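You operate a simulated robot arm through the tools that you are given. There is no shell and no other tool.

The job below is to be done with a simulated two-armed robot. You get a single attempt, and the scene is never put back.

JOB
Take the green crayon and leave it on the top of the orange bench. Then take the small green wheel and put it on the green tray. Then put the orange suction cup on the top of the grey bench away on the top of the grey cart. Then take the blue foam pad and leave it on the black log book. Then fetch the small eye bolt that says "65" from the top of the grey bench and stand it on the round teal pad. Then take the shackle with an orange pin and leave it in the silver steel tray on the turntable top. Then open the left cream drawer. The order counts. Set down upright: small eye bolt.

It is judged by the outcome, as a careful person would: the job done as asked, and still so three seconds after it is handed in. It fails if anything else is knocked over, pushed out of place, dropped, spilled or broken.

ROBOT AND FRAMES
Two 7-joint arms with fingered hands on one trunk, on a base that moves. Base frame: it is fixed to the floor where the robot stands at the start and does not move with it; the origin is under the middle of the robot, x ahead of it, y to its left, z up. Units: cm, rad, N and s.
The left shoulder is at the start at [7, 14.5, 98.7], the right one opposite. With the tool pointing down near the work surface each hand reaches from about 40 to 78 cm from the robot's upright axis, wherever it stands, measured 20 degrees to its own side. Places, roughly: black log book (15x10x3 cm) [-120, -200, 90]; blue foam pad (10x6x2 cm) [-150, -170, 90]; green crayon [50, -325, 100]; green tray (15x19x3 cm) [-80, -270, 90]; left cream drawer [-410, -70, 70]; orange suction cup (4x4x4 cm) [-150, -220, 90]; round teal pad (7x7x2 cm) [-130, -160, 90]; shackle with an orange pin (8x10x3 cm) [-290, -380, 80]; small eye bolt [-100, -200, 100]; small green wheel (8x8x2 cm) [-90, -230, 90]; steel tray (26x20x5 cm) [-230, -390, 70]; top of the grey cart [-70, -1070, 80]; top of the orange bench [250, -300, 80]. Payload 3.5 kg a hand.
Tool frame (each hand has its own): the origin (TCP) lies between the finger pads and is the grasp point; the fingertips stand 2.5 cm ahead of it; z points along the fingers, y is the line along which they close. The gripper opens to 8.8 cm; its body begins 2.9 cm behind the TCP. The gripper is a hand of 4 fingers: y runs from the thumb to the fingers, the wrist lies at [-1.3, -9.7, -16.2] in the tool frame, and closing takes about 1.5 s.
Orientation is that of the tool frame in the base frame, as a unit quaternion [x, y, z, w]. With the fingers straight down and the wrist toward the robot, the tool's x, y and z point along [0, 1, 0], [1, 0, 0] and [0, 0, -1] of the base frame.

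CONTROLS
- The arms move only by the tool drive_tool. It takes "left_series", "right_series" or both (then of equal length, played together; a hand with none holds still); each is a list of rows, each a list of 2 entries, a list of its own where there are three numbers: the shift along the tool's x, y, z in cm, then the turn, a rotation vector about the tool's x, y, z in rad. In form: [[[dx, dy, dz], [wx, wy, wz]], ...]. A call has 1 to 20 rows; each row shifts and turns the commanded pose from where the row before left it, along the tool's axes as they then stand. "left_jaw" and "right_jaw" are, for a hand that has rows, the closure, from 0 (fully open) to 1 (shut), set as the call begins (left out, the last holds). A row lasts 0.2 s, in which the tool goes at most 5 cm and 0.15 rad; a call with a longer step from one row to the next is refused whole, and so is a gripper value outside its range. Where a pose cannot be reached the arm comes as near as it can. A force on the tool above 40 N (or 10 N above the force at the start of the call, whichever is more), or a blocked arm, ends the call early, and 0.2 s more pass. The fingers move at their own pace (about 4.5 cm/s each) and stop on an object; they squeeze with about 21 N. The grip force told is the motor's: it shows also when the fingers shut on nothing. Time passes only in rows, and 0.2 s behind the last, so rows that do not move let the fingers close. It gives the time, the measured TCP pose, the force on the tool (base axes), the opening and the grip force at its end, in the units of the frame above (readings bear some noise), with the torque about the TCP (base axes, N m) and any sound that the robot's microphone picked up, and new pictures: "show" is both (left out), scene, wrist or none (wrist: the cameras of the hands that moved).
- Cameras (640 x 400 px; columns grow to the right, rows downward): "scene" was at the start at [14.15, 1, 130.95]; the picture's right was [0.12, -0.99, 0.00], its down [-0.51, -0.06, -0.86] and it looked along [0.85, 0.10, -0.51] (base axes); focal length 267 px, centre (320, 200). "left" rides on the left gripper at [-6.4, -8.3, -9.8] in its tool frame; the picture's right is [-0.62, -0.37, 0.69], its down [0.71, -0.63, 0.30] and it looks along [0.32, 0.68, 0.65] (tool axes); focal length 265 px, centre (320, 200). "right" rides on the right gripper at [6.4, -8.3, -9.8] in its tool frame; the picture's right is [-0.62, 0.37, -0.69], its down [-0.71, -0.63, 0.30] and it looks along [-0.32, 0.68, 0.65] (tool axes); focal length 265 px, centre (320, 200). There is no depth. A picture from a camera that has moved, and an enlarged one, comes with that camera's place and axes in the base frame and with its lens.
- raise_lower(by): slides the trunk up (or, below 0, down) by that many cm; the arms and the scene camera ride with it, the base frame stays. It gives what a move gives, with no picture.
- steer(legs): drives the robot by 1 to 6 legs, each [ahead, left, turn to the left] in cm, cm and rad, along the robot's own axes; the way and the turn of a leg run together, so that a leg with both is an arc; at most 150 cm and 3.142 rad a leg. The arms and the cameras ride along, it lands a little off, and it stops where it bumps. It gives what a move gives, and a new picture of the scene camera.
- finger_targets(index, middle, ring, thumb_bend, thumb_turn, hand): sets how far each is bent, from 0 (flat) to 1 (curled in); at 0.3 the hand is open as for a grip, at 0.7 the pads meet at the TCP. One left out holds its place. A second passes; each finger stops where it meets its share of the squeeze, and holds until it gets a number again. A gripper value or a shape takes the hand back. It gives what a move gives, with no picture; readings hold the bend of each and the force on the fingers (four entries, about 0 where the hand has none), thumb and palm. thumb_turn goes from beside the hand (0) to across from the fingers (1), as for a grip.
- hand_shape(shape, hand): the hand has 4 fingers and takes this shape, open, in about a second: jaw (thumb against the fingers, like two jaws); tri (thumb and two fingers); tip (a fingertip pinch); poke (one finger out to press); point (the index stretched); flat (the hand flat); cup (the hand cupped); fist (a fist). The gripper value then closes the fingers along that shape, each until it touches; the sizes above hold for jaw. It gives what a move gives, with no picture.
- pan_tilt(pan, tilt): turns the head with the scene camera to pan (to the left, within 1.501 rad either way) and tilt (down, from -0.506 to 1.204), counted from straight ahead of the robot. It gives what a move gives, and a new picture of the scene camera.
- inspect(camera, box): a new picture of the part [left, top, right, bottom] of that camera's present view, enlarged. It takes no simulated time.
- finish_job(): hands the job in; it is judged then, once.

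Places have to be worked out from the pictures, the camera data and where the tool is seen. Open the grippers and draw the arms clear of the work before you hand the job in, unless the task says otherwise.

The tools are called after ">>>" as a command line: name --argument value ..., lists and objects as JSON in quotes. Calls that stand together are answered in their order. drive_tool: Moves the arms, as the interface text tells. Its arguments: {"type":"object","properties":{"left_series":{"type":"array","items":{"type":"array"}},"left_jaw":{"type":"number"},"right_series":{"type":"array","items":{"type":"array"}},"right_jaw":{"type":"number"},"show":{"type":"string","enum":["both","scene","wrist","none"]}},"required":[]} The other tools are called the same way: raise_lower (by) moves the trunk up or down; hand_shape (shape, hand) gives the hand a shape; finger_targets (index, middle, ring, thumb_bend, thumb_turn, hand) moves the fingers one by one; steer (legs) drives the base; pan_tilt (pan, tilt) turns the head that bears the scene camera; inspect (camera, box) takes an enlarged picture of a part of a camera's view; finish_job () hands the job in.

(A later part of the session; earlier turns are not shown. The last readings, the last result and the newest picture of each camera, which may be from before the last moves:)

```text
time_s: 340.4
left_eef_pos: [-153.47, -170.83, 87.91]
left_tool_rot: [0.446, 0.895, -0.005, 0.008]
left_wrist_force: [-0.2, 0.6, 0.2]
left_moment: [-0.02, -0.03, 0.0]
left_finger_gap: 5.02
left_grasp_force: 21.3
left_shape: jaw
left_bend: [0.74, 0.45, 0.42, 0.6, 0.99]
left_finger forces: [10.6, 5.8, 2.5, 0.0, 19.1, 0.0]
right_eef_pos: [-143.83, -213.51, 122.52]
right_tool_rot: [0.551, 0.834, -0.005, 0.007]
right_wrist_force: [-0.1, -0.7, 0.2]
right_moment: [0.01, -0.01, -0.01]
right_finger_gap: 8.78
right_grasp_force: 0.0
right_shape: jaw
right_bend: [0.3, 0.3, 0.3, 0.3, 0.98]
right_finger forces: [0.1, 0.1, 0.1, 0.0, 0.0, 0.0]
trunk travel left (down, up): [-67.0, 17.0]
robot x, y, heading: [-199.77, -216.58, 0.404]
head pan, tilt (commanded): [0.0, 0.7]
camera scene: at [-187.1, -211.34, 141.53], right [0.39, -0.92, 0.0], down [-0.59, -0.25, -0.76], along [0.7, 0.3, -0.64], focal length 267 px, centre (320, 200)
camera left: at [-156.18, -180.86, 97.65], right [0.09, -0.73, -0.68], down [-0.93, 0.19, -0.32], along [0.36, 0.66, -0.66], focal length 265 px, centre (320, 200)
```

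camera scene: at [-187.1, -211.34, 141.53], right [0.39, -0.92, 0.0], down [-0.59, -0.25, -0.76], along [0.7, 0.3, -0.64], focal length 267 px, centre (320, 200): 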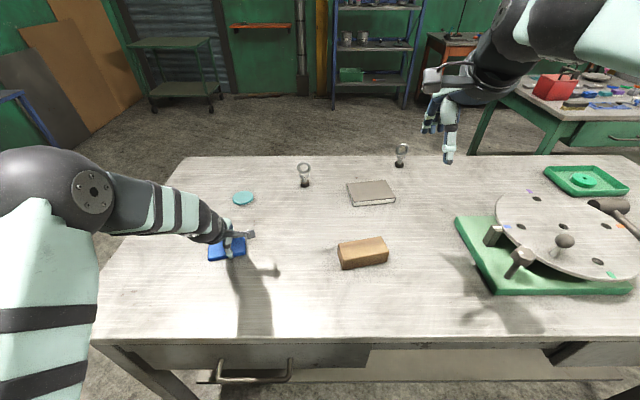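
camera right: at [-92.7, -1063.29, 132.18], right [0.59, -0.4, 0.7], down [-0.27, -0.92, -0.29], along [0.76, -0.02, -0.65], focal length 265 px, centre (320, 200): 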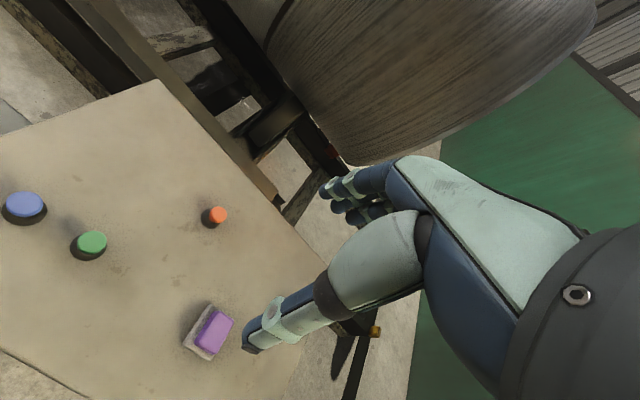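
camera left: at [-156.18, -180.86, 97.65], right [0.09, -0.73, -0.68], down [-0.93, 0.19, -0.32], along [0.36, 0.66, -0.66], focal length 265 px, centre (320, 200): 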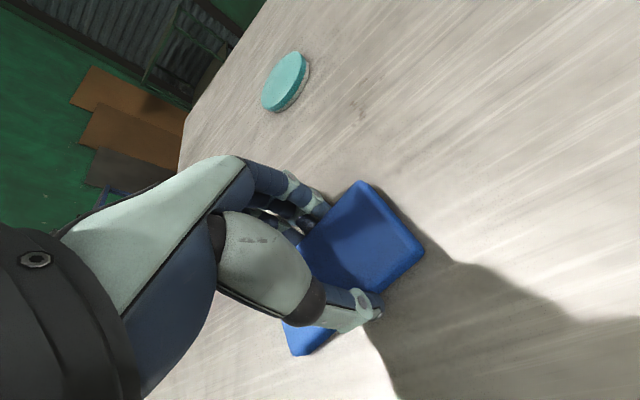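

Gripped. I lift the pad slowly.

>>> drive_tool --left_series '[[[0, 0, -0.6], [0, 0, 0]], [[0, 0, -0.8], [0, 0, 0]], [[0, 0, -1], [0, 0, 0]], [[0, 0, -1.5], [0, 0, 0]], [[0, 0, -2], [0, 0, 0]], [[0, 0, -2.5], [0, 0, 0]], [[0, 0, -2.5], [0, 0, 0]], [[0, 0, -2.5], [0, 0, 0]], [[0, 0, -2.5], [0, 0, 0]], [[0, 0, -2.5], [0, 0, 0]], [[0, 0, -2.5], [0, 0, 0]], [[0, 0, -2.5], [0, 0, 0]], [[0, 0, 0], [0, 0, 0]]]' --show "both"

```text
time_s: 343.2
left_eef_pos: [-153.75, -170.37, 111.22]
left_tool_rot: [0.446, 0.895, -0.005, 0.008]
left_wrist_force: [0.3, 0.3, 0.3]
left_moment: [-0.02, 0.0, 0.01]
left_finger_gap: 5.0
left_grasp_force: 21.1
left_shape: jaw
left_bend: [0.74, 0.45, 0.42, 0.6, 0.99]
left_finger forces: [10.6, 5.8, 2.5, 0.1, 19.1, 0.0]
right_eef_pos: [-143.68, -213.39, 122.55]
right_tool_rot: [0.552, 0.834, -0.004, 0.007]
right_wrist_force: [-0.5, 0.2, 0.0]
right_moment: [0.05, -0.02, -0.02]
right_finger_gap: 8.77
right_grasp_force: 0.1
right_shape: jaw
right_bend: [0.3, 0.3, 0.3, 0.3, 0.98]
right_finger forces: [0.0, 0.0, 0.1, 0.0, 0.0, 0.0]
trunk travel left (down, up): [-67.0, 17.0]
robot x, y, heading: [-199.72, -216.47, 0.403]
head pan, tilt (commanded): [0.0, 0.7]
camera scene: at [-187.07, -211.31, 141.53], right [0.39, -0.92, 0.0], down [-0.59, -0.25, -0.76], along [0.7, 0.3, -0.64], focal length 267 px, centre (320, 200)
camera left: at [-156.44, -180.35, 120.94], right [0.09, -0.73, -0.68], down [-0.93, 0.19, -0.32], along [0.36, 0.66, -0.66], focal length 265 px, centre (320, 200)
```

scene: 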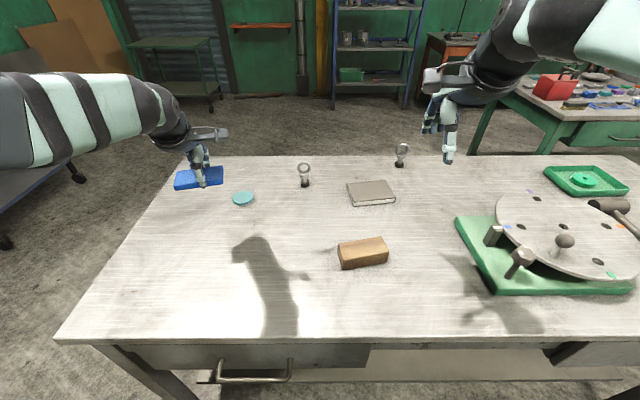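
left: 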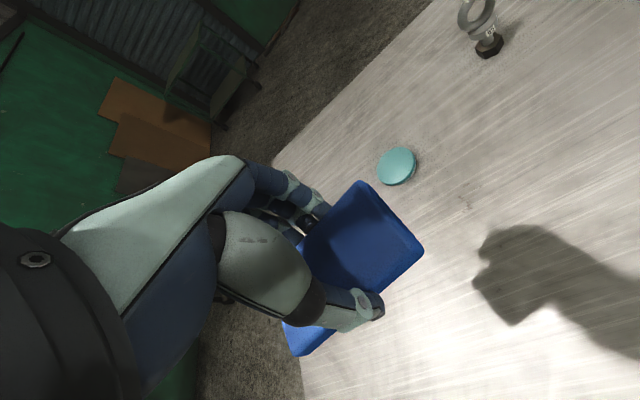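

The pad is held flat. I move the base 34 cm right and 9 cm forward so the log book comes into the left hand's reach.

>>> steer --legs '[[0, -34, 0], [9, 0, 0]]'

>>> pan_tilt --pan 0.2 --tilt 0.75

>>> inspect --camera "left" --box '[0, 0, 640, 400]'

```text
time_s: 346.2
left_eef_pos: [-132.1, -198.73, 111.3]
left_tool_rot: [0.446, 0.895, -0.003, 0.008]
left_wrist_force: [0.0, 0.6, 0.2]
left_moment: [0.03, 0.02, -0.01]
left_finger_gap: 5.04
left_grasp_force: 20.8
left_shape: jaw
left_bend: [0.74, 0.45, 0.42, 0.6, 0.99]
left_finger forces: [10.7, 5.8, 2.6, 0.0, 19.1, 0.0]
right_eef_pos: [-122.11, -241.82, 122.63]
right_tool_rot: [0.552, 0.834, -0.003, 0.007]
right_wrist_force: [0.4, -0.5, 0.8]
right_moment: [0.0, 0.02, -0.02]
right_finger_gap: 8.75
right_grasp_force: 0.0
right_shape: jaw
right_bend: [0.3, 0.3, 0.3, 0.3, 0.98]
right_finger forces: [0.0, 0.1, 0.1, 0.1, 0.1, 0.1]
trunk travel left (down, up): [-67.0, 17.0]
robot x, y, heading: [-177.83, -245.1, 0.401]
head pan, tilt (commanded): [0.0, 0.7]
camera scene: at [-165.48, -239.73, 141.56], right [0.39, -0.92, 0.0], down [-0.59, -0.25, -0.77], along [0.7, 0.3, -0.64], focal length 267 px, centre (320, 200)
```

scene: 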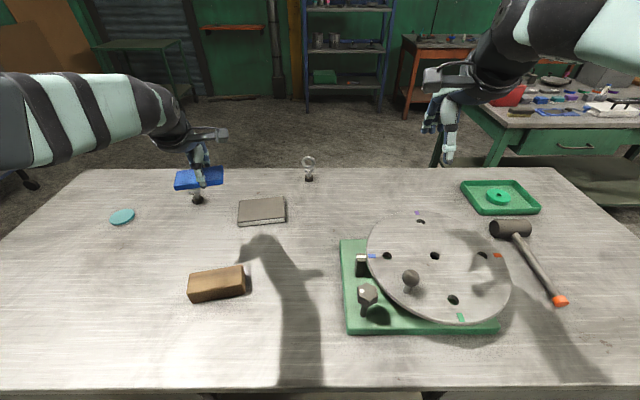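

```text
time_s: 346.9
left_eef_pos: [-131.92, -198.66, 110.97]
left_tool_rot: [0.447, 0.895, -0.005, 0.007]
left_wrist_force: [0.6, 0.5, 0.1]
left_moment: [0.02, 0.01, 0.0]
left_finger_gap: 5.05
left_grasp_force: 20.9
left_shape: jaw
left_bend: [0.74, 0.45, 0.42, 0.6, 0.99]
left_finger forces: [10.7, 5.8, 2.5, 0.0, 19.0, 0.1]
right_eef_pos: [-121.87, -241.71, 122.54]
right_tool_rot: [0.552, 0.834, -0.003, 0.007]
right_wrist_force: [0.2, -0.1, 0.3]
right_moment: [-0.01, -0.01, 0.0]
right_finger_gap: 8.76
right_grasp_force: 0.0
right_shape: jaw
right_bend: [0.3, 0.3, 0.3, 0.3, 0.98]
right_finger forces: [0.0, 0.0, 0.0, 0.0, 0.0, 0.0]
trunk travel left (down, up): [-67.0, 17.0]
robot x, y, heading: [-177.95, -244.74, 0.399]
head pan, tilt (commanded): [0.201, 0.75]
camera scene: at [-166.17, -238.19, 141.09], right [0.57, -0.82, 0.0], down [-0.56, -0.39, -0.73], along [0.6, 0.41, -0.68], focal length 267 px, centre (320, 200)
```

scene: 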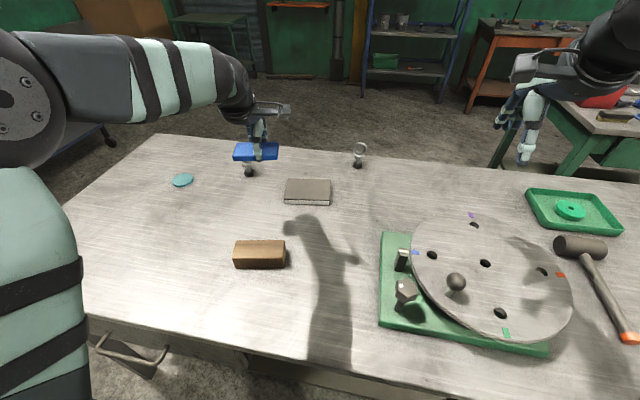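

```text
1.00 times, centred on (320, 200) of left (not enlarged: the box is as wide or as high as the picture)
camera zoom: at [-134.57, -208.62, 120.89], right [0.09, -0.73, -0.68], down [-0.93, 0.19, -0.32], along [0.36, 0.66, -0.66], focal length 265 px, centre (320, 200)
```

zoom: 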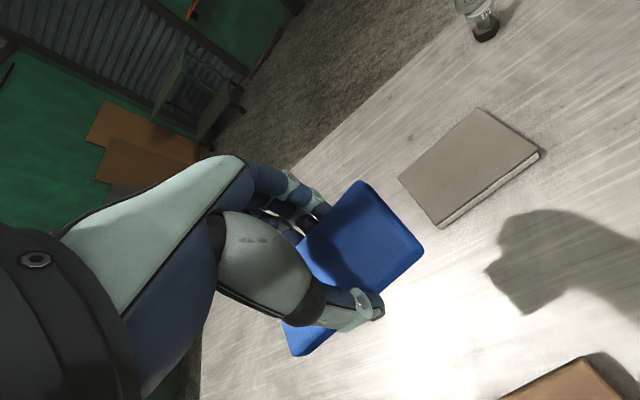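

Log book centre is about (-117.7,-200.3). I lower to z≈103 with a small turn to align with the book, then move over it.

>>> drive_tool --left_series '[[[0, 0, 2], [0, 0, 0]], [[0, 0, 2], [0, 0, 0]], [[0, 0, 2], [0, 0, 0]], [[0, 0, 2], [0, 0, 0]], [[-1.4, 1.48, 0], [0, 0, 0]], [[-1.4, 1.48, 0], [0, 0, 0]], [[-1.4, 1.48, 0], [0, 0, 0]], [[-1.4, 1.48, 0], [0, 0, 0]], [[-1.4, 1.48, 0], [0, 0, 0]], [[-1.4, 1.48, 0], [0, 0, 0]], [[-1.4, 1.48, 0], [0, 0, 0]], [[0, 0, 0], [0, 0, 0.134]], [[0, 0, 2], [0, 0, 0]], [[0, 0, 2], [0, 0, 0]], [[0, 0, 0], [0, 0, 0]]]' --show "both"

>>> inspect --camera "scene" --box '[230, 130, 390, 230]'

```text
time_s: 350.1
left_eef_pos: [-117.55, -200.38, 99.43]
left_tool_rot: [0.505, 0.863, -0.004, 0.009]
left_wrist_force: [0.8, -0.7, -0.4]
left_moment: [-0.02, 0.02, 0.02]
left_finger_gap: 5.02
left_grasp_force: 21.4
left_shape: jaw
left_bend: [0.74, 0.45, 0.42, 0.6, 0.99]
left_finger forces: [10.6, 5.8, 2.7, 0.1, 19.0, 0.1]
right_eef_pos: [-122.03, -241.8, 122.46]
right_tool_rot: [0.551, 0.834, -0.003, 0.008]
right_wrist_force: [-0.4, -0.1, 0.1]
right_moment: [0.03, 0.0, -0.03]
right_finger_gap: 8.77
right_grasp_force: 0.1
right_shape: jaw
right_bend: [0.3, 0.3, 0.3, 0.3, 0.98]
right_finger forces: [0.1, 0.1, 0.0, 0.1, 0.0, 0.0]
trunk travel left (down, up): [-67.0, 17.0]
robot x, y, heading: [-177.99, -244.61, 0.404]
head pan, tilt (commanded): [0.201, 0.75]
camera scene: at [-166.38, -238.23, 141.11], right [0.57, -0.82, 0.0], down [-0.56, -0.39, -0.73], along [0.6, 0.41, -0.68], focal length 267 px, centre (320, 200)
camera left: at [-121.76, -209.87, 109.18], right [-0.01, -0.73, -0.68], down [-0.9, 0.31, -0.32], along [0.44, 0.61, -0.66], focal length 265 px, centre (320, 200)
```

scene: 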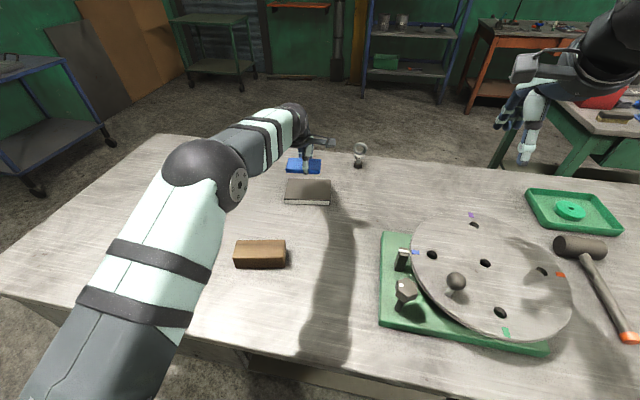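
left: 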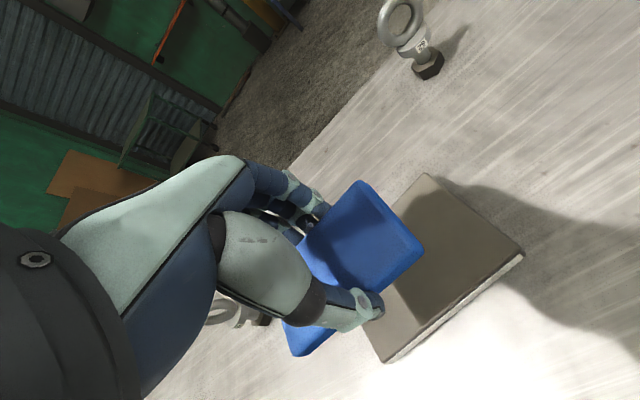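

```text
4.00 times, centred on (310, 180) of scene
camera zoom: at [-166.38, -238.23, 141.11], right [0.57, -0.82, 0.0], down [-0.56, -0.39, -0.73], along [0.6, 0.41, -0.68], focal length 1070 px, centre (360, 280)
```

zoom: 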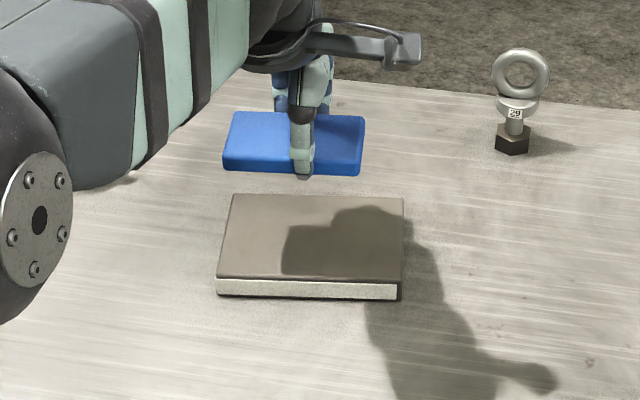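

The pad is a little toward me relative to the book's centre; I correct by 0.9 cm and lower it toward the book.

>>> drive_tool --left_series '[[[-0.2, 0.9, 1], [0, 0, 0]], [[0, 0, 1.5], [0, 0, 0]], [[0, 0, 1.5], [0, 0, 0]], [[0, 0, 1.2], [0, 0, 0]], [[0, 0, 1], [0, 0, 0]], [[0, 0, 0.8], [0, 0, 0]], [[0, 0, 0], [0, 0, 0]]]' --show "none"

>>> inspect --camera "scene" --box '[230, 130, 390, 230]'

>>> inspect --camera "left" --box '[0, 0, 640, 400]'

```text
time_s: 351.7
left_eef_pos: [-116.72, -200.23, 92.42]
left_tool_rot: [0.505, 0.863, -0.004, 0.007]
left_wrist_force: [0.5, 0.1, 1.1]
left_moment: [0.01, -0.04, 0.0]
left_finger_gap: 5.0
left_grasp_force: 21.4
left_shape: jaw
left_bend: [0.74, 0.45, 0.42, 0.6, 0.99]
left_finger forces: [10.6, 5.8, 2.6, 0.0, 19.0, 0.0]
right_eef_pos: [-121.92, -241.71, 122.61]
right_tool_rot: [0.552, 0.834, -0.002, 0.007]
right_wrist_force: [-0.2, 0.3, -0.3]
right_moment: [0.02, 0.0, 0.01]
right_finger_gap: 8.77
right_grasp_force: 0.1
right_shape: jaw
right_bend: [0.3, 0.3, 0.3, 0.3, 0.98]
right_finger forces: [0.0, 0.0, 0.0, 0.0, 0.0, 0.0]
trunk travel left (down, up): [-67.0, 17.0]
robot x, y, heading: [-178.08, -244.78, 0.398]
head pan, tilt (commanded): [0.201, 0.75]
```

```text
4.00 times, centred on (310, 180) of scene
camera zoom: at [-166.3, -238.23, 141.11], right [0.57, -0.82, 0.0], down [-0.56, -0.39, -0.73], along [0.6, 0.41, -0.68], focal length 1070 px, centre (360, 280)
```

zoom: 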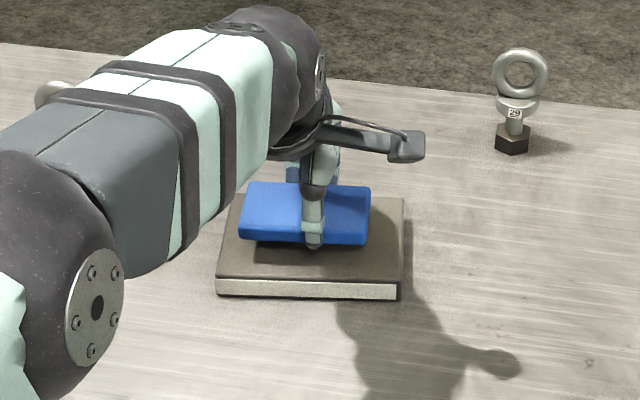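

```text
1.00 times, centred on (320, 200) of left (not enlarged: the box is as wide or as high as the picture)
camera zoom: at [-120.73, -209.77, 102.12], right [-0.01, -0.73, -0.68], down [-0.9, 0.31, -0.32], along [0.44, 0.61, -0.66], focal length 265 px, centre (320, 200)
```

zoom: 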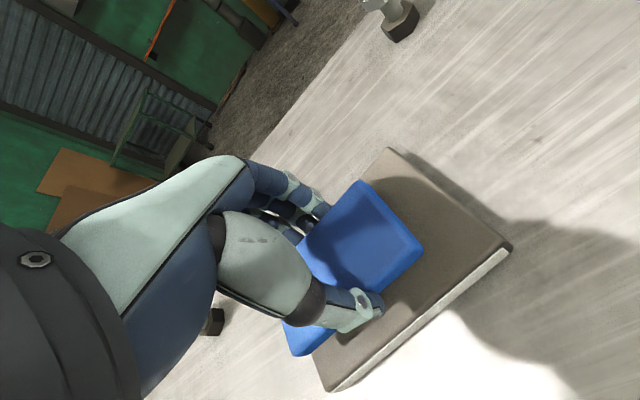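

The pad is well-centred over the book. I lower to contact.

>>> drive_tool --left_series '[[[0, 0, 0.4], [0, 0, 0]], [[0, 0, 0.3], [0, 0, 0]], [[0, 0, 0.3], [0, 0, 0]], [[0, 0, 0.2], [0, 0, 0]], [[0, 0, 0], [0, 0, 0]]]' --show "none"

```text
time_s: 352.9
left_eef_pos: [-116.68, -200.45, 91.19]
left_tool_rot: [0.505, 0.863, -0.004, 0.008]
left_wrist_force: [-0.2, -0.1, -0.3]
left_moment: [-0.01, -0.02, 0.03]
left_finger_gap: 5.02
left_grasp_force: 21.1
left_shape: jaw
left_bend: [0.74, 0.45, 0.42, 0.6, 0.99]
left_finger forces: [10.7, 5.7, 2.6, 0.0, 19.0, 0.0]
right_eef_pos: [-121.94, -241.76, 122.57]
right_tool_rot: [0.551, 0.834, -0.002, 0.008]
right_wrist_force: [0.5, 0.4, -0.1]
right_moment: [0.0, -0.01, -0.01]
right_finger_gap: 8.78
right_grasp_force: 0.0
right_shape: jaw
right_bend: [0.3, 0.3, 0.3, 0.3, 0.98]
right_finger forces: [0.0, 0.1, 0.0, 0.1, 0.1, 0.1]
trunk travel left (down, up): [-67.0, 17.0]
robot x, y, heading: [-177.88, -244.91, 0.401]
head pan, tilt (commanded): [0.201, 0.75]
```

>>> drive_tool --left_series '[[[0, 0, 0.2], [0, 0, 0]], [[0, 0, 0.2], [0, 0, 0]], [[0, 0, 0.2], [0, 0, 0]], [[0, 0, 0], [0, 0, 0]]]' --show "none"

>>> inspect --camera "left" --box '[240, 150, 560, 350]'

```text
time_s: 353.9
left_eef_pos: [-116.75, -200.32, 90.54]
left_tool_rot: [0.505, 0.863, -0.004, 0.008]
left_wrist_force: [0.8, -1.0, -0.5]
left_moment: [0.0, -0.01, 0.02]
left_finger_gap: 5.02
left_grasp_force: 20.6
left_shape: jaw
left_bend: [0.74, 0.45, 0.42, 0.6, 0.99]
left_finger forces: [10.7, 5.7, 2.6, 0.1, 18.9, 0.1]
right_eef_pos: [-121.96, -241.81, 122.41]
right_tool_rot: [0.552, 0.834, -0.003, 0.008]
right_wrist_force: [-0.6, 0.0, -0.7]
right_moment: [0.02, 0.01, 0.0]
right_finger_gap: 8.8
right_grasp_force: 0.0
right_shape: jaw
right_bend: [0.3, 0.3, 0.3, 0.3, 0.98]
right_finger forces: [0.1, 0.0, 0.0, 0.0, 0.1, 0.0]
trunk travel left (down, up): [-67.0, 17.0]
robot x, y, heading: [-177.85, -245.15, 0.4]
head pan, tilt (commanded): [0.201, 0.75]
```

```text
2.00 times, centred on (400, 250) of left
camera zoom: at [-120.76, -209.86, 100.28], right [-0.01, -0.73, -0.68], down [-0.9, 0.31, -0.32], along [0.44, 0.61, -0.66], focal length 531 px, centre (160, 100)
```

zoom: 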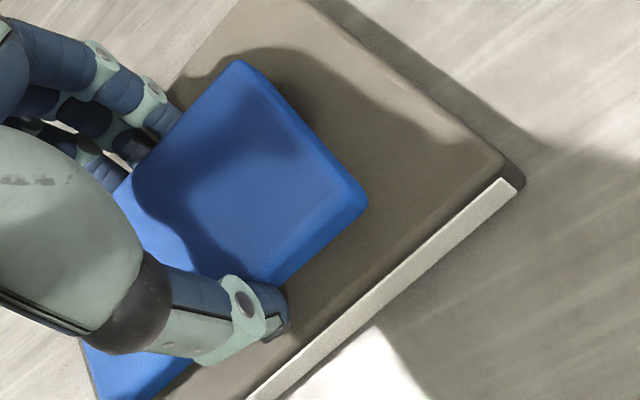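

Not yet touching; I continue down in small steps.

>>> drive_tool --left_series '[[[0, 0, 0.2], [0, 0, 0]], [[0, 0, 0.2], [0, 0, 0]], [[0, 0, 0.2], [0, 0, 0]], [[0, 0, 0.2], [0, 0, 0]], [[0, 0, 0], [0, 0, 0]]]' --show "none"

```text
time_s: 355.1
left_eef_pos: [-116.58, -200.34, 90.12]
left_tool_rot: [0.505, 0.863, -0.001, 0.01]
left_wrist_force: [2.9, 1.9, 13.1]
left_moment: [-0.05, 0.15, 0.0]
left_finger_gap: 4.98
left_grasp_force: 21.6
left_shape: jaw
left_bend: [0.74, 0.45, 0.42, 0.6, 0.99]
left_finger forces: [12.2, 6.9, 3.3, 0.0, 20.0, 0.0]
right_eef_pos: [-122.19, -241.82, 122.68]
right_tool_rot: [0.552, 0.834, -0.002, 0.008]
right_wrist_force: [-0.6, 0.3, 0.2]
right_moment: [0.0, 0.0, 0.04]
right_finger_gap: 8.75
right_grasp_force: 0.0
right_shape: jaw
right_bend: [0.3, 0.3, 0.3, 0.3, 0.98]
right_finger forces: [0.0, 0.0, 0.0, 0.0, 0.1, 0.0]
trunk travel left (down, up): [-67.0, 17.0]
robot x, y, heading: [-177.87, -244.36, 0.398]
head pan, tilt (commanded): [0.201, 0.75]
```

Contact (13 N). I ease up by 0.3 cm and open the hand.

>>> drive_tool --left_series '[[[0, 0, -0.3], [0, 0, 0]], [[0, 0, 0], [0, 0, 0]]]' --show "none"

>>> drive_tool --left_series '[[[0, 0, 0], [0, 0, 0]], [[0, 0, 0], [0, 0, 0]], [[0, 0, 0], [0, 0, 0]], [[0, 0, 0], [0, 0, 0]], [[0, 0, 0], [0, 0, 0]], [[0, 0, 0], [0, 0, 0]]]' --left_jaw 0 --show "wrist"

```text
time_s: 355.7
left_eef_pos: [-116.68, -200.19, 90.22]
left_tool_rot: [0.505, 0.863, -0.003, 0.008]
left_wrist_force: [3.6, 1.6, 11.1]
left_moment: [-0.01, 0.07, -0.03]
left_finger_gap: 4.95
left_grasp_force: 21.0
left_shape: jaw
left_bend: [0.74, 0.45, 0.42, 0.61, 0.99]
left_finger forces: [13.0, 7.2, 3.2, 0.0, 19.5, 0.0]
right_eef_pos: [-122.15, -241.9, 122.64]
right_tool_rot: [0.553, 0.833, -0.003, 0.007]
right_wrist_force: [0.3, 0.4, -1.2]
right_moment: [0.01, 0.0, 0.02]
right_finger_gap: 8.76
right_grasp_force: 0.0
right_shape: jaw
right_bend: [0.3, 0.3, 0.3, 0.3, 0.98]
right_finger forces: [0.0, 0.1, 0.0, 0.0, 0.0, 0.0]
trunk travel left (down, up): [-67.0, 17.0]
robot x, y, heading: [-177.62, -244.82, 0.398]
head pan, tilt (commanded): [0.201, 0.75]
```

```text
time_s: 357.1
left_eef_pos: [-116.8, -200.36, 90.0]
left_tool_rot: [0.505, 0.863, -0.004, 0.008]
left_wrist_force: [0.0, 0.5, 0.8]
left_moment: [-0.01, -0.03, 0.0]
left_finger_gap: 8.74
left_grasp_force: 0.1
left_shape: jaw
left_bend: [0.3, 0.3, 0.3, 0.3, 0.98]
left_finger forces: [0.1, 0.7, 0.0, 0.0, 0.0, 0.1]
right_eef_pos: [-122.01, -241.78, 122.5]
right_tool_rot: [0.552, 0.834, -0.002, 0.007]
right_wrist_force: [0.1, -0.6, -0.1]
right_moment: [-0.01, 0.02, -0.01]
right_finger_gap: 8.76
right_grasp_force: 0.0
right_shape: jaw
right_bend: [0.3, 0.3, 0.3, 0.3, 0.98]
right_finger forces: [0.0, 0.1, 0.1, 0.0, 0.0, 0.0]
trunk travel left (down, up): [-67.0, 17.0]
robot x, y, heading: [-178.29, -245.28, 0.4]
head pan, tilt (commanded): [0.201, 0.75]
camera left: at [-120.78, -209.84, 99.75], right [-0.01, -0.73, -0.68], down [-0.9, 0.31, -0.32], along [0.44, 0.61, -0.66], focal length 265 px, centre (320, 200)
```

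left: 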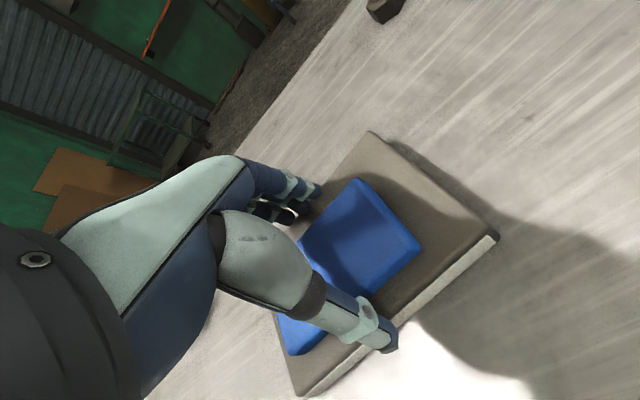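

The pad rests on the log book. I lift the hand straight up and retract it.

>>> drive_tool --left_series '[[[0, 0, -0.6], [0, 0, 0]], [[0, 0, -0.8], [0, 0, 0]], [[0, 0, -1], [0, 0, 0]], [[0, 0, -2], [0, 0, 0]], [[0, 0, -2.5], [0, 0, 0]], [[0, 0, -2.5], [0, 0, 0]], [[0, 0, -2.5], [0, 0, 0]], [[0, -1.5, -2.5], [0, 0, -0.1]], [[0, -2, -2.5], [0, 0, 0]], [[0, -2.5, -2.5], [0, 0, 0]], [[0, -2.5, -2.5], [0, 0, 0]], [[0, -2.5, -2.5], [0, 0, 0]], [[0, -2.5, -2.5], [0, 0, 0]], [[0, -2.5, -2.5], [0, 0, 0]], [[0, -1, -2.5], [0, 0, 0]], [[0, 0, -2], [0, 0, 0]], [[0, 0, 0], [0, 0, 0]]]' --show "both"

```text
time_s: 360.7
left_eef_pos: [-130.94, -209.41, 123.85]
left_tool_rot: [0.461, 0.887, -0.004, 0.008]
left_wrist_force: [0.5, -0.3, 0.8]
left_moment: [0.01, -0.01, 0.0]
left_finger_gap: 8.76
left_grasp_force: 0.1
left_shape: jaw
left_bend: [0.3, 0.3, 0.3, 0.3, 0.98]
left_finger forces: [0.1, 0.1, 0.1, 0.0, 0.0, 0.1]
right_eef_pos: [-122.05, -241.8, 122.6]
right_tool_rot: [0.552, 0.834, -0.003, 0.008]
right_wrist_force: [0.2, 0.2, -0.2]
right_moment: [-0.02, -0.01, -0.02]
right_finger_gap: 8.75
right_grasp_force: 0.1
right_shape: jaw
right_bend: [0.3, 0.3, 0.3, 0.3, 0.98]
right_finger forces: [0.1, 0.1, 0.0, 0.0, 0.0, 0.0]
trunk travel left (down, up): [-67.0, 17.0]
robot x, y, heading: [-177.95, -244.83, 0.401]
head pan, tilt (commanded): [0.201, 0.75]
camera scene: at [-166.32, -238.24, 141.11], right [0.57, -0.82, 0.0], down [-0.56, -0.39, -0.73], along [0.6, 0.41, -0.68], focal length 267 px, centre (320, 200)
camera left: at [-134.08, -219.35, 133.7], right [0.06, -0.73, -0.68], down [-0.92, 0.22, -0.32], along [0.38, 0.65, -0.66], focal length 265 px, centre (320, 200)
```

scene: 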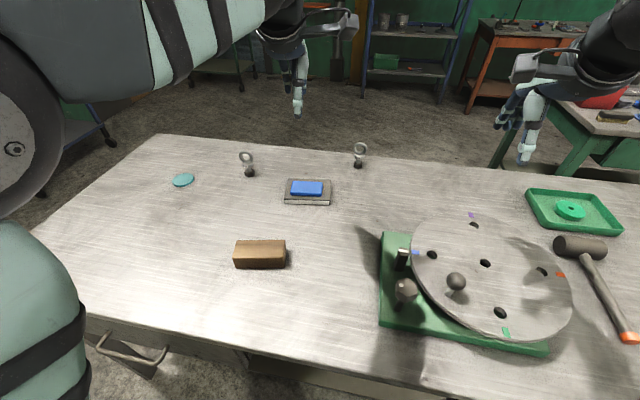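
left: 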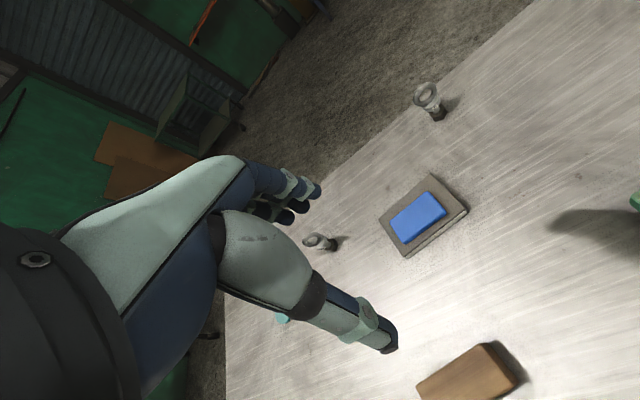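

The foam pad is on the log book. For the eye bolt and teal pad I need the front side; I drive back around the bench's right end.

>>> steer --legs '[[-16, 0, 0], [0, 72, 0], [0, 72, 0], [85, 0, 0.01], [80, 0, 0]]'

```text
time_s: 377.2
left_eef_pos: [-49.92, -17.47, 123.85]
left_tool_rot: [0.463, 0.886, -0.004, 0.009]
left_wrist_force: [0.3, -0.3, 0.9]
left_moment: [-0.02, 0.0, -0.01]
left_finger_gap: 8.75
left_grasp_force: 0.0
left_shape: jaw
left_bend: [0.3, 0.3, 0.3, 0.3, 0.98]
left_finger forces: [0.0, 0.0, 0.0, 0.1, 0.0, 0.0]
right_eef_pos: [-41.05, -49.74, 122.52]
right_tool_rot: [0.552, 0.834, -0.003, 0.008]
right_wrist_force: [-0.1, -0.2, 0.9]
right_moment: [-0.02, 0.0, 0.0]
right_finger_gap: 8.81
right_grasp_force: 0.1
right_shape: jaw
right_bend: [0.3, 0.3, 0.3, 0.3, 0.98]
right_finger forces: [0.0, 0.0, 0.1, 0.0, 0.0, 0.0]
trunk travel left (down, up): [-67.0, 17.0]
robot x, y, heading: [-96.58, -52.52, 0.401]
head pan, tilt (commanded): [0.201, 0.75]
camera scene: at [-85.28, -46.13, 141.11], right [0.56, -0.83, 0.0], down [-0.56, -0.38, -0.73], along [0.6, 0.41, -0.68], focal length 267 px, centre (320, 200)
```

scene: 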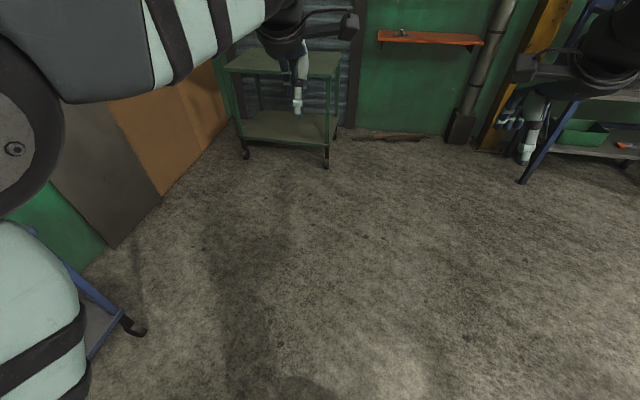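

Now I turn around to face the bench front and shift left toward the bolt.

>>> steer --legs '[[0, 0, -3.12], [0, 60, 0], [4, 54, 0]]'

>>> pan_tilt --pan -0.2 --tilt 0.75

>>> inspect --camera "right" --box '[0, 0, 640, 400]'

```text
time_s: 390.7
left_eef_pos: [-103.93, -194.44, 123.88]
left_tool_rot: [0.886, -0.463, -0.008, -0.004]
left_wrist_force: [0.5, 0.4, -1.0]
left_moment: [0.02, 0.0, 0.01]
left_finger_gap: 8.77
left_grasp_force: 0.0
left_shape: jaw
left_bend: [0.3, 0.3, 0.3, 0.3, 0.98]
left_finger forces: [0.0, 0.0, 0.1, 0.1, 0.0, 0.1]
right_eef_pos: [-112.83, -162.06, 122.55]
right_tool_rot: [0.833, -0.553, -0.008, -0.003]
right_wrist_force: [-0.3, 0.2, -0.6]
right_moment: [0.0, -0.01, 0.01]
right_finger_gap: 8.76
right_grasp_force: 0.1
right_shape: jaw
right_bend: [0.3, 0.3, 0.3, 0.3, 0.98]
right_finger forces: [0.0, 0.1, 0.0, 0.0, 0.0, 0.1]
trunk travel left (down, up): [-67.0, 17.0]
robot x, y, heading: [-56.72, -159.1, -2.743]
head pan, tilt (commanded): [0.201, 0.75]
camera scene: at [-68.21, -165.93, 141.11], right [-0.56, 0.83, 0.0], down [0.56, 0.38, -0.73], along [-0.6, -0.41, -0.68], focal length 267 px, centre (320, 200)
```

scene: 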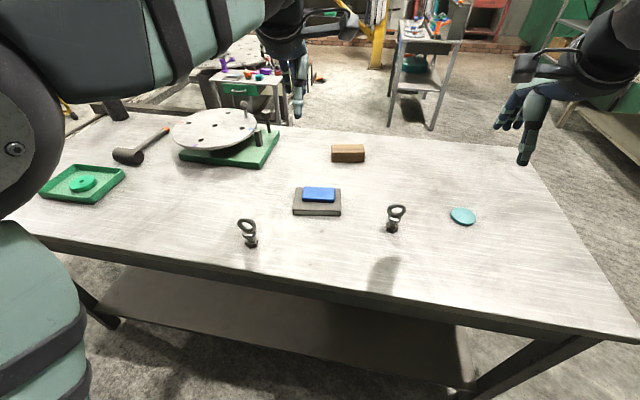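

```text
time_s: 391.6
left_eef_pos: [-103.97, -194.59, 123.89]
left_tool_rot: [0.886, -0.463, -0.008, -0.004]
left_wrist_force: [0.0, 0.7, 0.3]
left_moment: [0.02, 0.0, 0.0]
left_finger_gap: 8.79
left_grasp_force: 0.0
left_shape: jaw
left_bend: [0.3, 0.3, 0.3, 0.3, 0.98]
left_finger forces: [0.0, 0.0, 0.0, 0.1, 0.0, 0.0]
right_eef_pos: [-112.88, -162.22, 122.43]
right_tool_rot: [0.833, -0.554, -0.008, -0.003]
right_wrist_force: [-0.2, 0.4, 0.0]
right_moment: [0.02, -0.02, 0.0]
right_finger_gap: 8.78
right_grasp_force: 0.0
right_shape: jaw
right_bend: [0.3, 0.3, 0.3, 0.3, 0.98]
right_finger forces: [0.1, 0.0, 0.1, 0.0, 0.1, 0.0]
trunk travel left (down, up): [-67.0, 17.0]
robot x, y, heading: [-56.69, -159.29, -2.748]
head pan, tilt (commanded): [-0.201, 0.75]
camera scene: at [-69.44, -162.98, 141.11], right [-0.19, 0.98, 0.0], down [0.67, 0.13, -0.73], along [-0.72, -0.14, -0.68], focal length 267 px, centre (320, 200)
```

scene: 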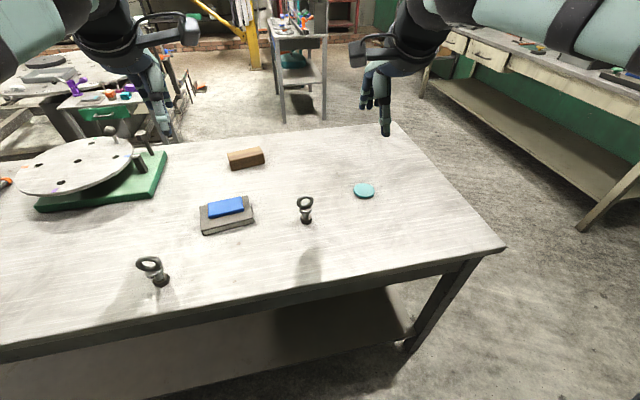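

```text
1.00 times, centred on (320, 200) of right (not enlarged: the box is as wide or as high as the picture)
camera zoom: at [-102.55, -165.1, 132.21], right [-0.57, 0.42, 0.7], down [0.3, 0.91, -0.3], along [-0.76, 0.04, -0.65], focal length 265 px, centre (320, 200)
```

zoom: 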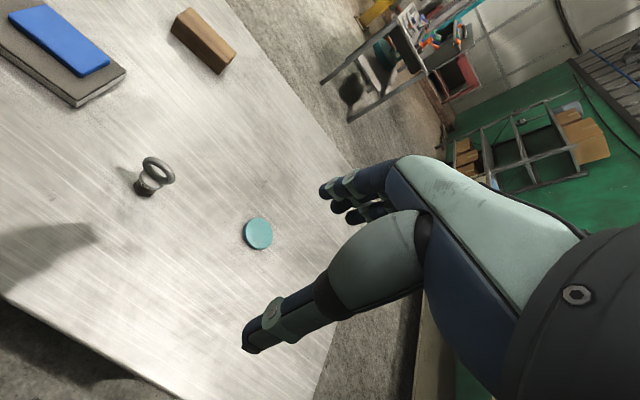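

I see both bolts and the teal pad from the front. I zoom in on bolt "65" and the teal pad in both cameras.

>>> inspect --camera "scene" --box '[280, 165, 400, 240]'

>>> inspect --camera "right" --box '[110, 130, 302, 250]'

```text
5.33 times, centred on (340, 202) of scene
camera zoom: at [-69.44, -162.98, 141.11], right [-0.19, 0.98, 0.0], down [0.67, 0.13, -0.73], along [-0.72, -0.14, -0.68], focal length 1426 px, centre (213, 187)
```

zoom: 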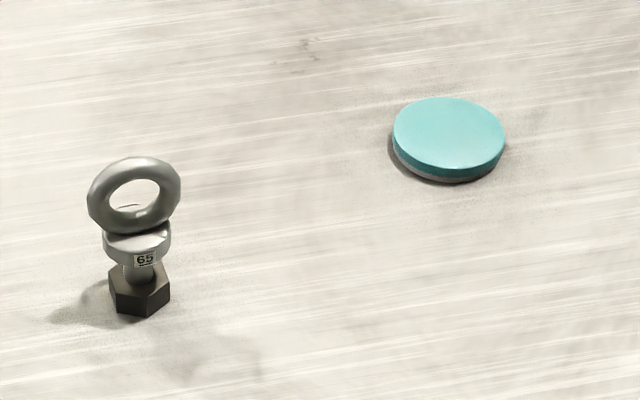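

```text
3.33 times, centred on (206, 190) of right
camera zoom: at [-102.55, -165.1, 132.21], right [-0.57, 0.42, 0.7], down [0.3, 0.91, -0.3], along [-0.76, 0.04, -0.65], focal length 885 px, centre (700, 233)
```

zoom: 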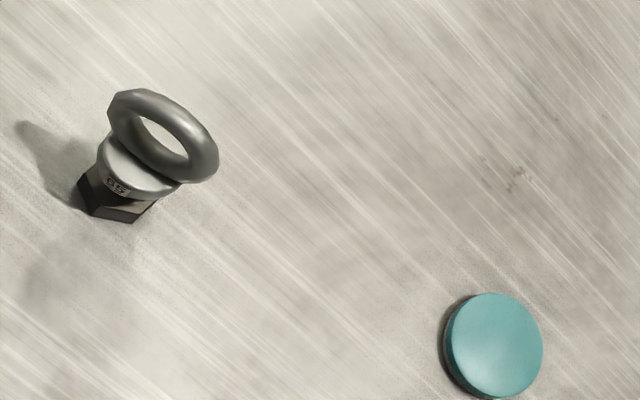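

"65" is confirmed again; its ring centre is near (-119.4,-177,92.3), the teal pad near (-134.5,-162.2,87). I first move the left hand aside to the left, then drive 9 cm closer.

>>> drive_tool --left_series '[[[2.5, -0.8, 0], [0, 0, 0]], [[2.5, -0.8, 0], [0, 0, 0]], [[2.5, -0.8, 0], [0, 0, 0]], [[2.5, -0.8, 0], [0, 0, 0]], [[2.5, -0.8, 0], [0, 0, 0]], [[2.5, -0.8, 0], [0, 0, 0]], [[0, 0, 0], [0, 0, 0]]]' --show "none"

>>> steer --legs '[[9, 0, 0]]'

>>> pan_tilt --pan -0.3 --tilt 0.85

>>> inspect --camera "scene" --box '[240, 160, 400, 260]'

>>> inspect --camera "right" --box '[0, 100, 320, 300]'

```text
time_s: 393.2
left_eef_pos: [-91.61, -204.06, 123.56]
left_tool_rot: [0.886, -0.463, -0.007, -0.004]
left_wrist_force: [0.3, 0.4, -0.2]
left_moment: [-0.02, 0.0, 0.0]
left_finger_gap: 8.76
left_grasp_force: 0.2
left_shape: jaw
left_bend: [0.3, 0.3, 0.3, 0.3, 0.98]
left_finger forces: [0.1, 0.0, 0.0, 0.0, 0.0, 0.0]
right_eef_pos: [-112.86, -162.22, 122.59]
right_tool_rot: [0.833, -0.553, -0.007, -0.003]
right_wrist_force: [0.5, 0.7, 0.7]
right_moment: [0.0, -0.01, -0.02]
right_finger_gap: 8.78
right_grasp_force: 0.0
right_shape: jaw
right_bend: [0.3, 0.3, 0.3, 0.3, 0.98]
right_finger forces: [0.0, 0.1, 0.0, 0.0, 0.0, 0.0]
trunk travel left (down, up): [-67.0, 17.0]
robot x, y, heading: [-56.69, -159.45, -2.741]
head pan, tilt (commanded): [-0.201, 0.75]
```

```text
time_s: 394.3
left_eef_pos: [-99.74, -207.44, 123.72]
left_tool_rot: [0.886, -0.463, -0.009, -0.004]
left_wrist_force: [-0.5, -0.3, 0.7]
left_moment: [0.02, 0.0, -0.02]
left_finger_gap: 8.74
left_grasp_force: 0.1
left_shape: jaw
left_bend: [0.3, 0.3, 0.3, 0.3, 0.98]
left_finger forces: [0.1, 0.1, 0.1, 0.1, 0.0, 0.1]
right_eef_pos: [-121.03, -165.63, 122.73]
right_tool_rot: [0.833, -0.553, -0.008, -0.002]
right_wrist_force: [-0.7, -0.3, 0.4]
right_moment: [0.01, 0.02, -0.01]
right_finger_gap: 8.77
right_grasp_force: 0.1
right_shape: jaw
right_bend: [0.3, 0.3, 0.3, 0.3, 0.98]
right_finger forces: [0.0, 0.0, 0.1, 0.0, 0.0, 0.0]
trunk travel left (down, up): [-67.0, 17.0]
robot x, y, heading: [-65.19, -162.87, -2.749]
head pan, tilt (commanded): [-0.201, 0.75]
camera scene: at [-77.56, -166.36, 141.13], right [-0.19, 0.98, 0.0], down [0.67, 0.13, -0.73], along [-0.72, -0.14, -0.68], focal length 267 px, centre (320, 200)
```

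scene: 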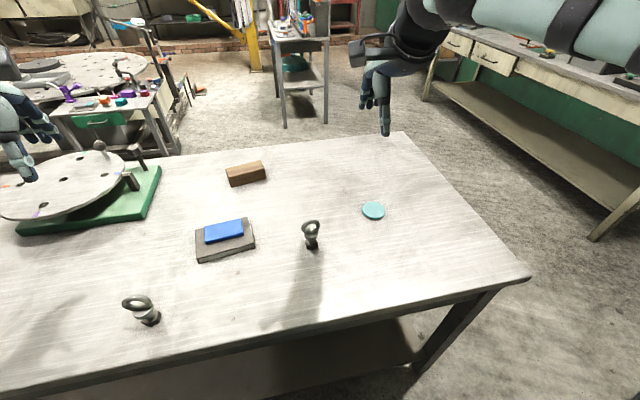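

```text
time_s: 394.9
left_eef_pos: [-99.9, -207.64, 123.55]
left_tool_rot: [0.886, -0.463, -0.008, -0.004]
left_wrist_force: [-0.7, 0.6, -0.2]
left_moment: [-0.01, -0.03, -0.01]
left_finger_gap: 8.75
left_grasp_force: 0.1
left_shape: jaw
left_bend: [0.3, 0.3, 0.3, 0.3, 0.98]
left_finger forces: [0.1, 0.1, 0.0, 0.1, 0.1, 0.0]
right_eef_pos: [-121.25, -165.74, 122.45]
right_tool_rot: [0.833, -0.553, -0.008, -0.003]
right_wrist_force: [-0.1, 0.7, 0.1]
right_moment: [-0.01, -0.01, 0.0]
right_finger_gap: 8.76
right_grasp_force: 0.0
right_shape: jaw
right_bend: [0.3, 0.3, 0.3, 0.3, 0.98]
right_finger forces: [0.0, 0.0, 0.1, 0.1, 0.0, 0.0]
trunk travel left (down, up): [-67.0, 17.0]
robot x, y, heading: [-64.99, -163.16, -2.744]
head pan, tilt (commanded): [-0.3, 0.85]
camera scene: at [-77.51, -165.63, 140.3], right [-0.1, 1.0, 0.0], down [0.75, 0.07, -0.66], along [-0.66, -0.06, -0.75], focal length 267 px, centre (320, 200)
```

scene: 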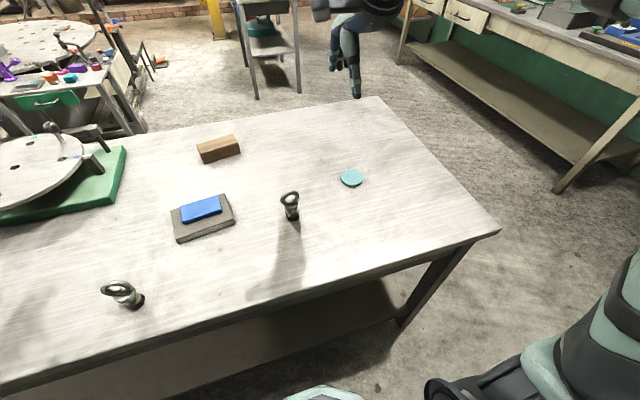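

```text
4.00 times, centred on (320, 210) of scene
camera zoom: at [-77.51, -165.63, 140.3], right [-0.1, 1.0, 0.0], down [0.75, 0.07, -0.66], along [-0.66, -0.06, -0.75], focal length 1070 px, centre (320, 160)
```

zoom: 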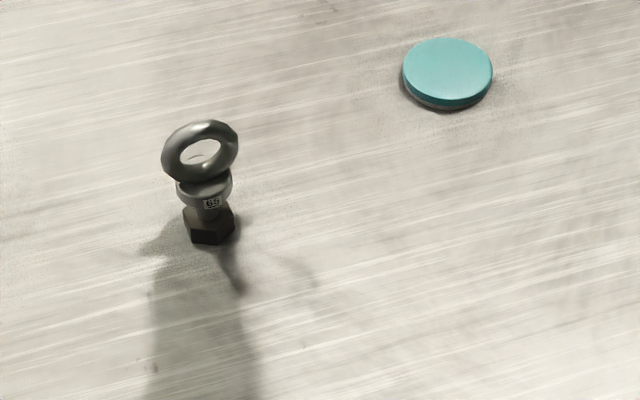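

```text
2.00 times, centred on (160, 200) of right
camera zoom: at [-110.94, -168.62, 132.19], right [-0.57, 0.42, 0.7], down [0.3, 0.91, -0.3], along [-0.76, 0.04, -0.65], focal length 531 px, centre (640, 200)
```

zoom: 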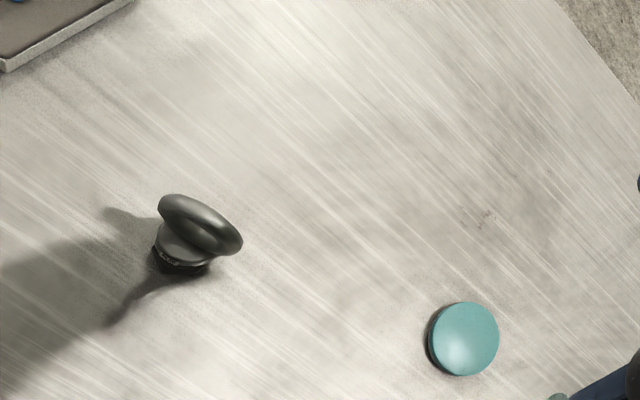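

Ring centre (-119.6,-177.3,92.0), teal pad top centre (-134.2,-162.2,86.6). I'll grip the ring across its width, so I turn the right hand about 1.76 rad counterclockwise at height first.

>>> drive_tool --right_series '[[[0, 0, 0], [0, 0, -0.147]], [[0, 0, 0], [0, 0, -0.147]], [[0, 0, 0], [0, 0, -0.147]], [[0, 0, 0], [0, 0, -0.147]], [[0, 0, 0], [0, 0, -0.147]], [[0, 0, 0], [0, 0, -0.147]], [[0, 0, 0], [0, 0, -0.147]], [[0, 0, 0], [0, 0, -0.147]], [[0, 0, 0], [0, 0, -0.147]], [[0, 0, 0], [0, 0, -0.147]], [[0, 0, 0], [0, 0, -0.147]], [[0, 0, 0], [0, 0, -0.143]], [[0, 0, 0], [0, 0, 0]], [[0, 0, 0], [0, 0, 0]]]' --show "both"

```text
time_s: 397.2
left_eef_pos: [-99.87, -207.63, 123.5]
left_tool_rot: [0.886, -0.463, -0.008, -0.004]
left_wrist_force: [-0.2, 0.2, -0.1]
left_moment: [0.01, -0.01, -0.01]
left_finger_gap: 8.75
left_grasp_force: 0.1
left_shape: jaw
left_bend: [0.3, 0.3, 0.3, 0.3, 0.98]
left_finger forces: [0.1, 0.0, 0.1, 0.0, 0.1, 0.0]
right_eef_pos: [-121.54, -166.19, 122.69]
right_tool_rot: [0.989, 0.147, -0.005, 0.001]
right_wrist_force: [4.0, -23.1, -14.7]
right_moment: [0.86, 1.07, -1.38]
right_finger_gap: 8.78
right_grasp_force: 0.0
right_shape: jaw
right_bend: [0.3, 0.3, 0.3, 0.3, 0.98]
right_finger forces: [0.0, 0.0, 0.1, 0.1, 0.0, 0.0]
trunk travel left (down, up): [-67.0, 17.0]
robot x, y, heading: [-65.2, -163.04, -2.746]
head pan, tilt (commanded): [-0.3, 0.85]
stopped in row 11 (right hand): the force on the tool passed its limit at 141 N (the readings are from after the stop); the commanded pose is now the measured one
camera scene: at [-77.51, -165.63, 140.29], right [-0.1, 1.0, 0.0], down [0.75, 0.07, -0.66], along [-0.66, -0.06, -0.75], focal length 267 px, centre (320, 200)
camera right: at [-117.64, -156.32, 132.34], right [-0.48, -0.53, 0.7], down [-0.87, 0.39, -0.3], along [-0.12, -0.75, -0.65], focal length 265 px, centre (320, 200)
```

scene: 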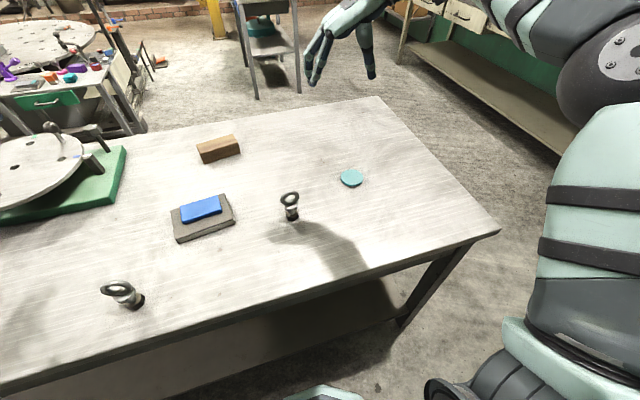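
right: 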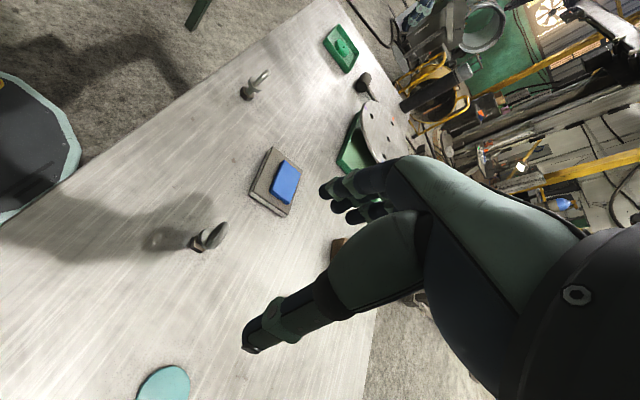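

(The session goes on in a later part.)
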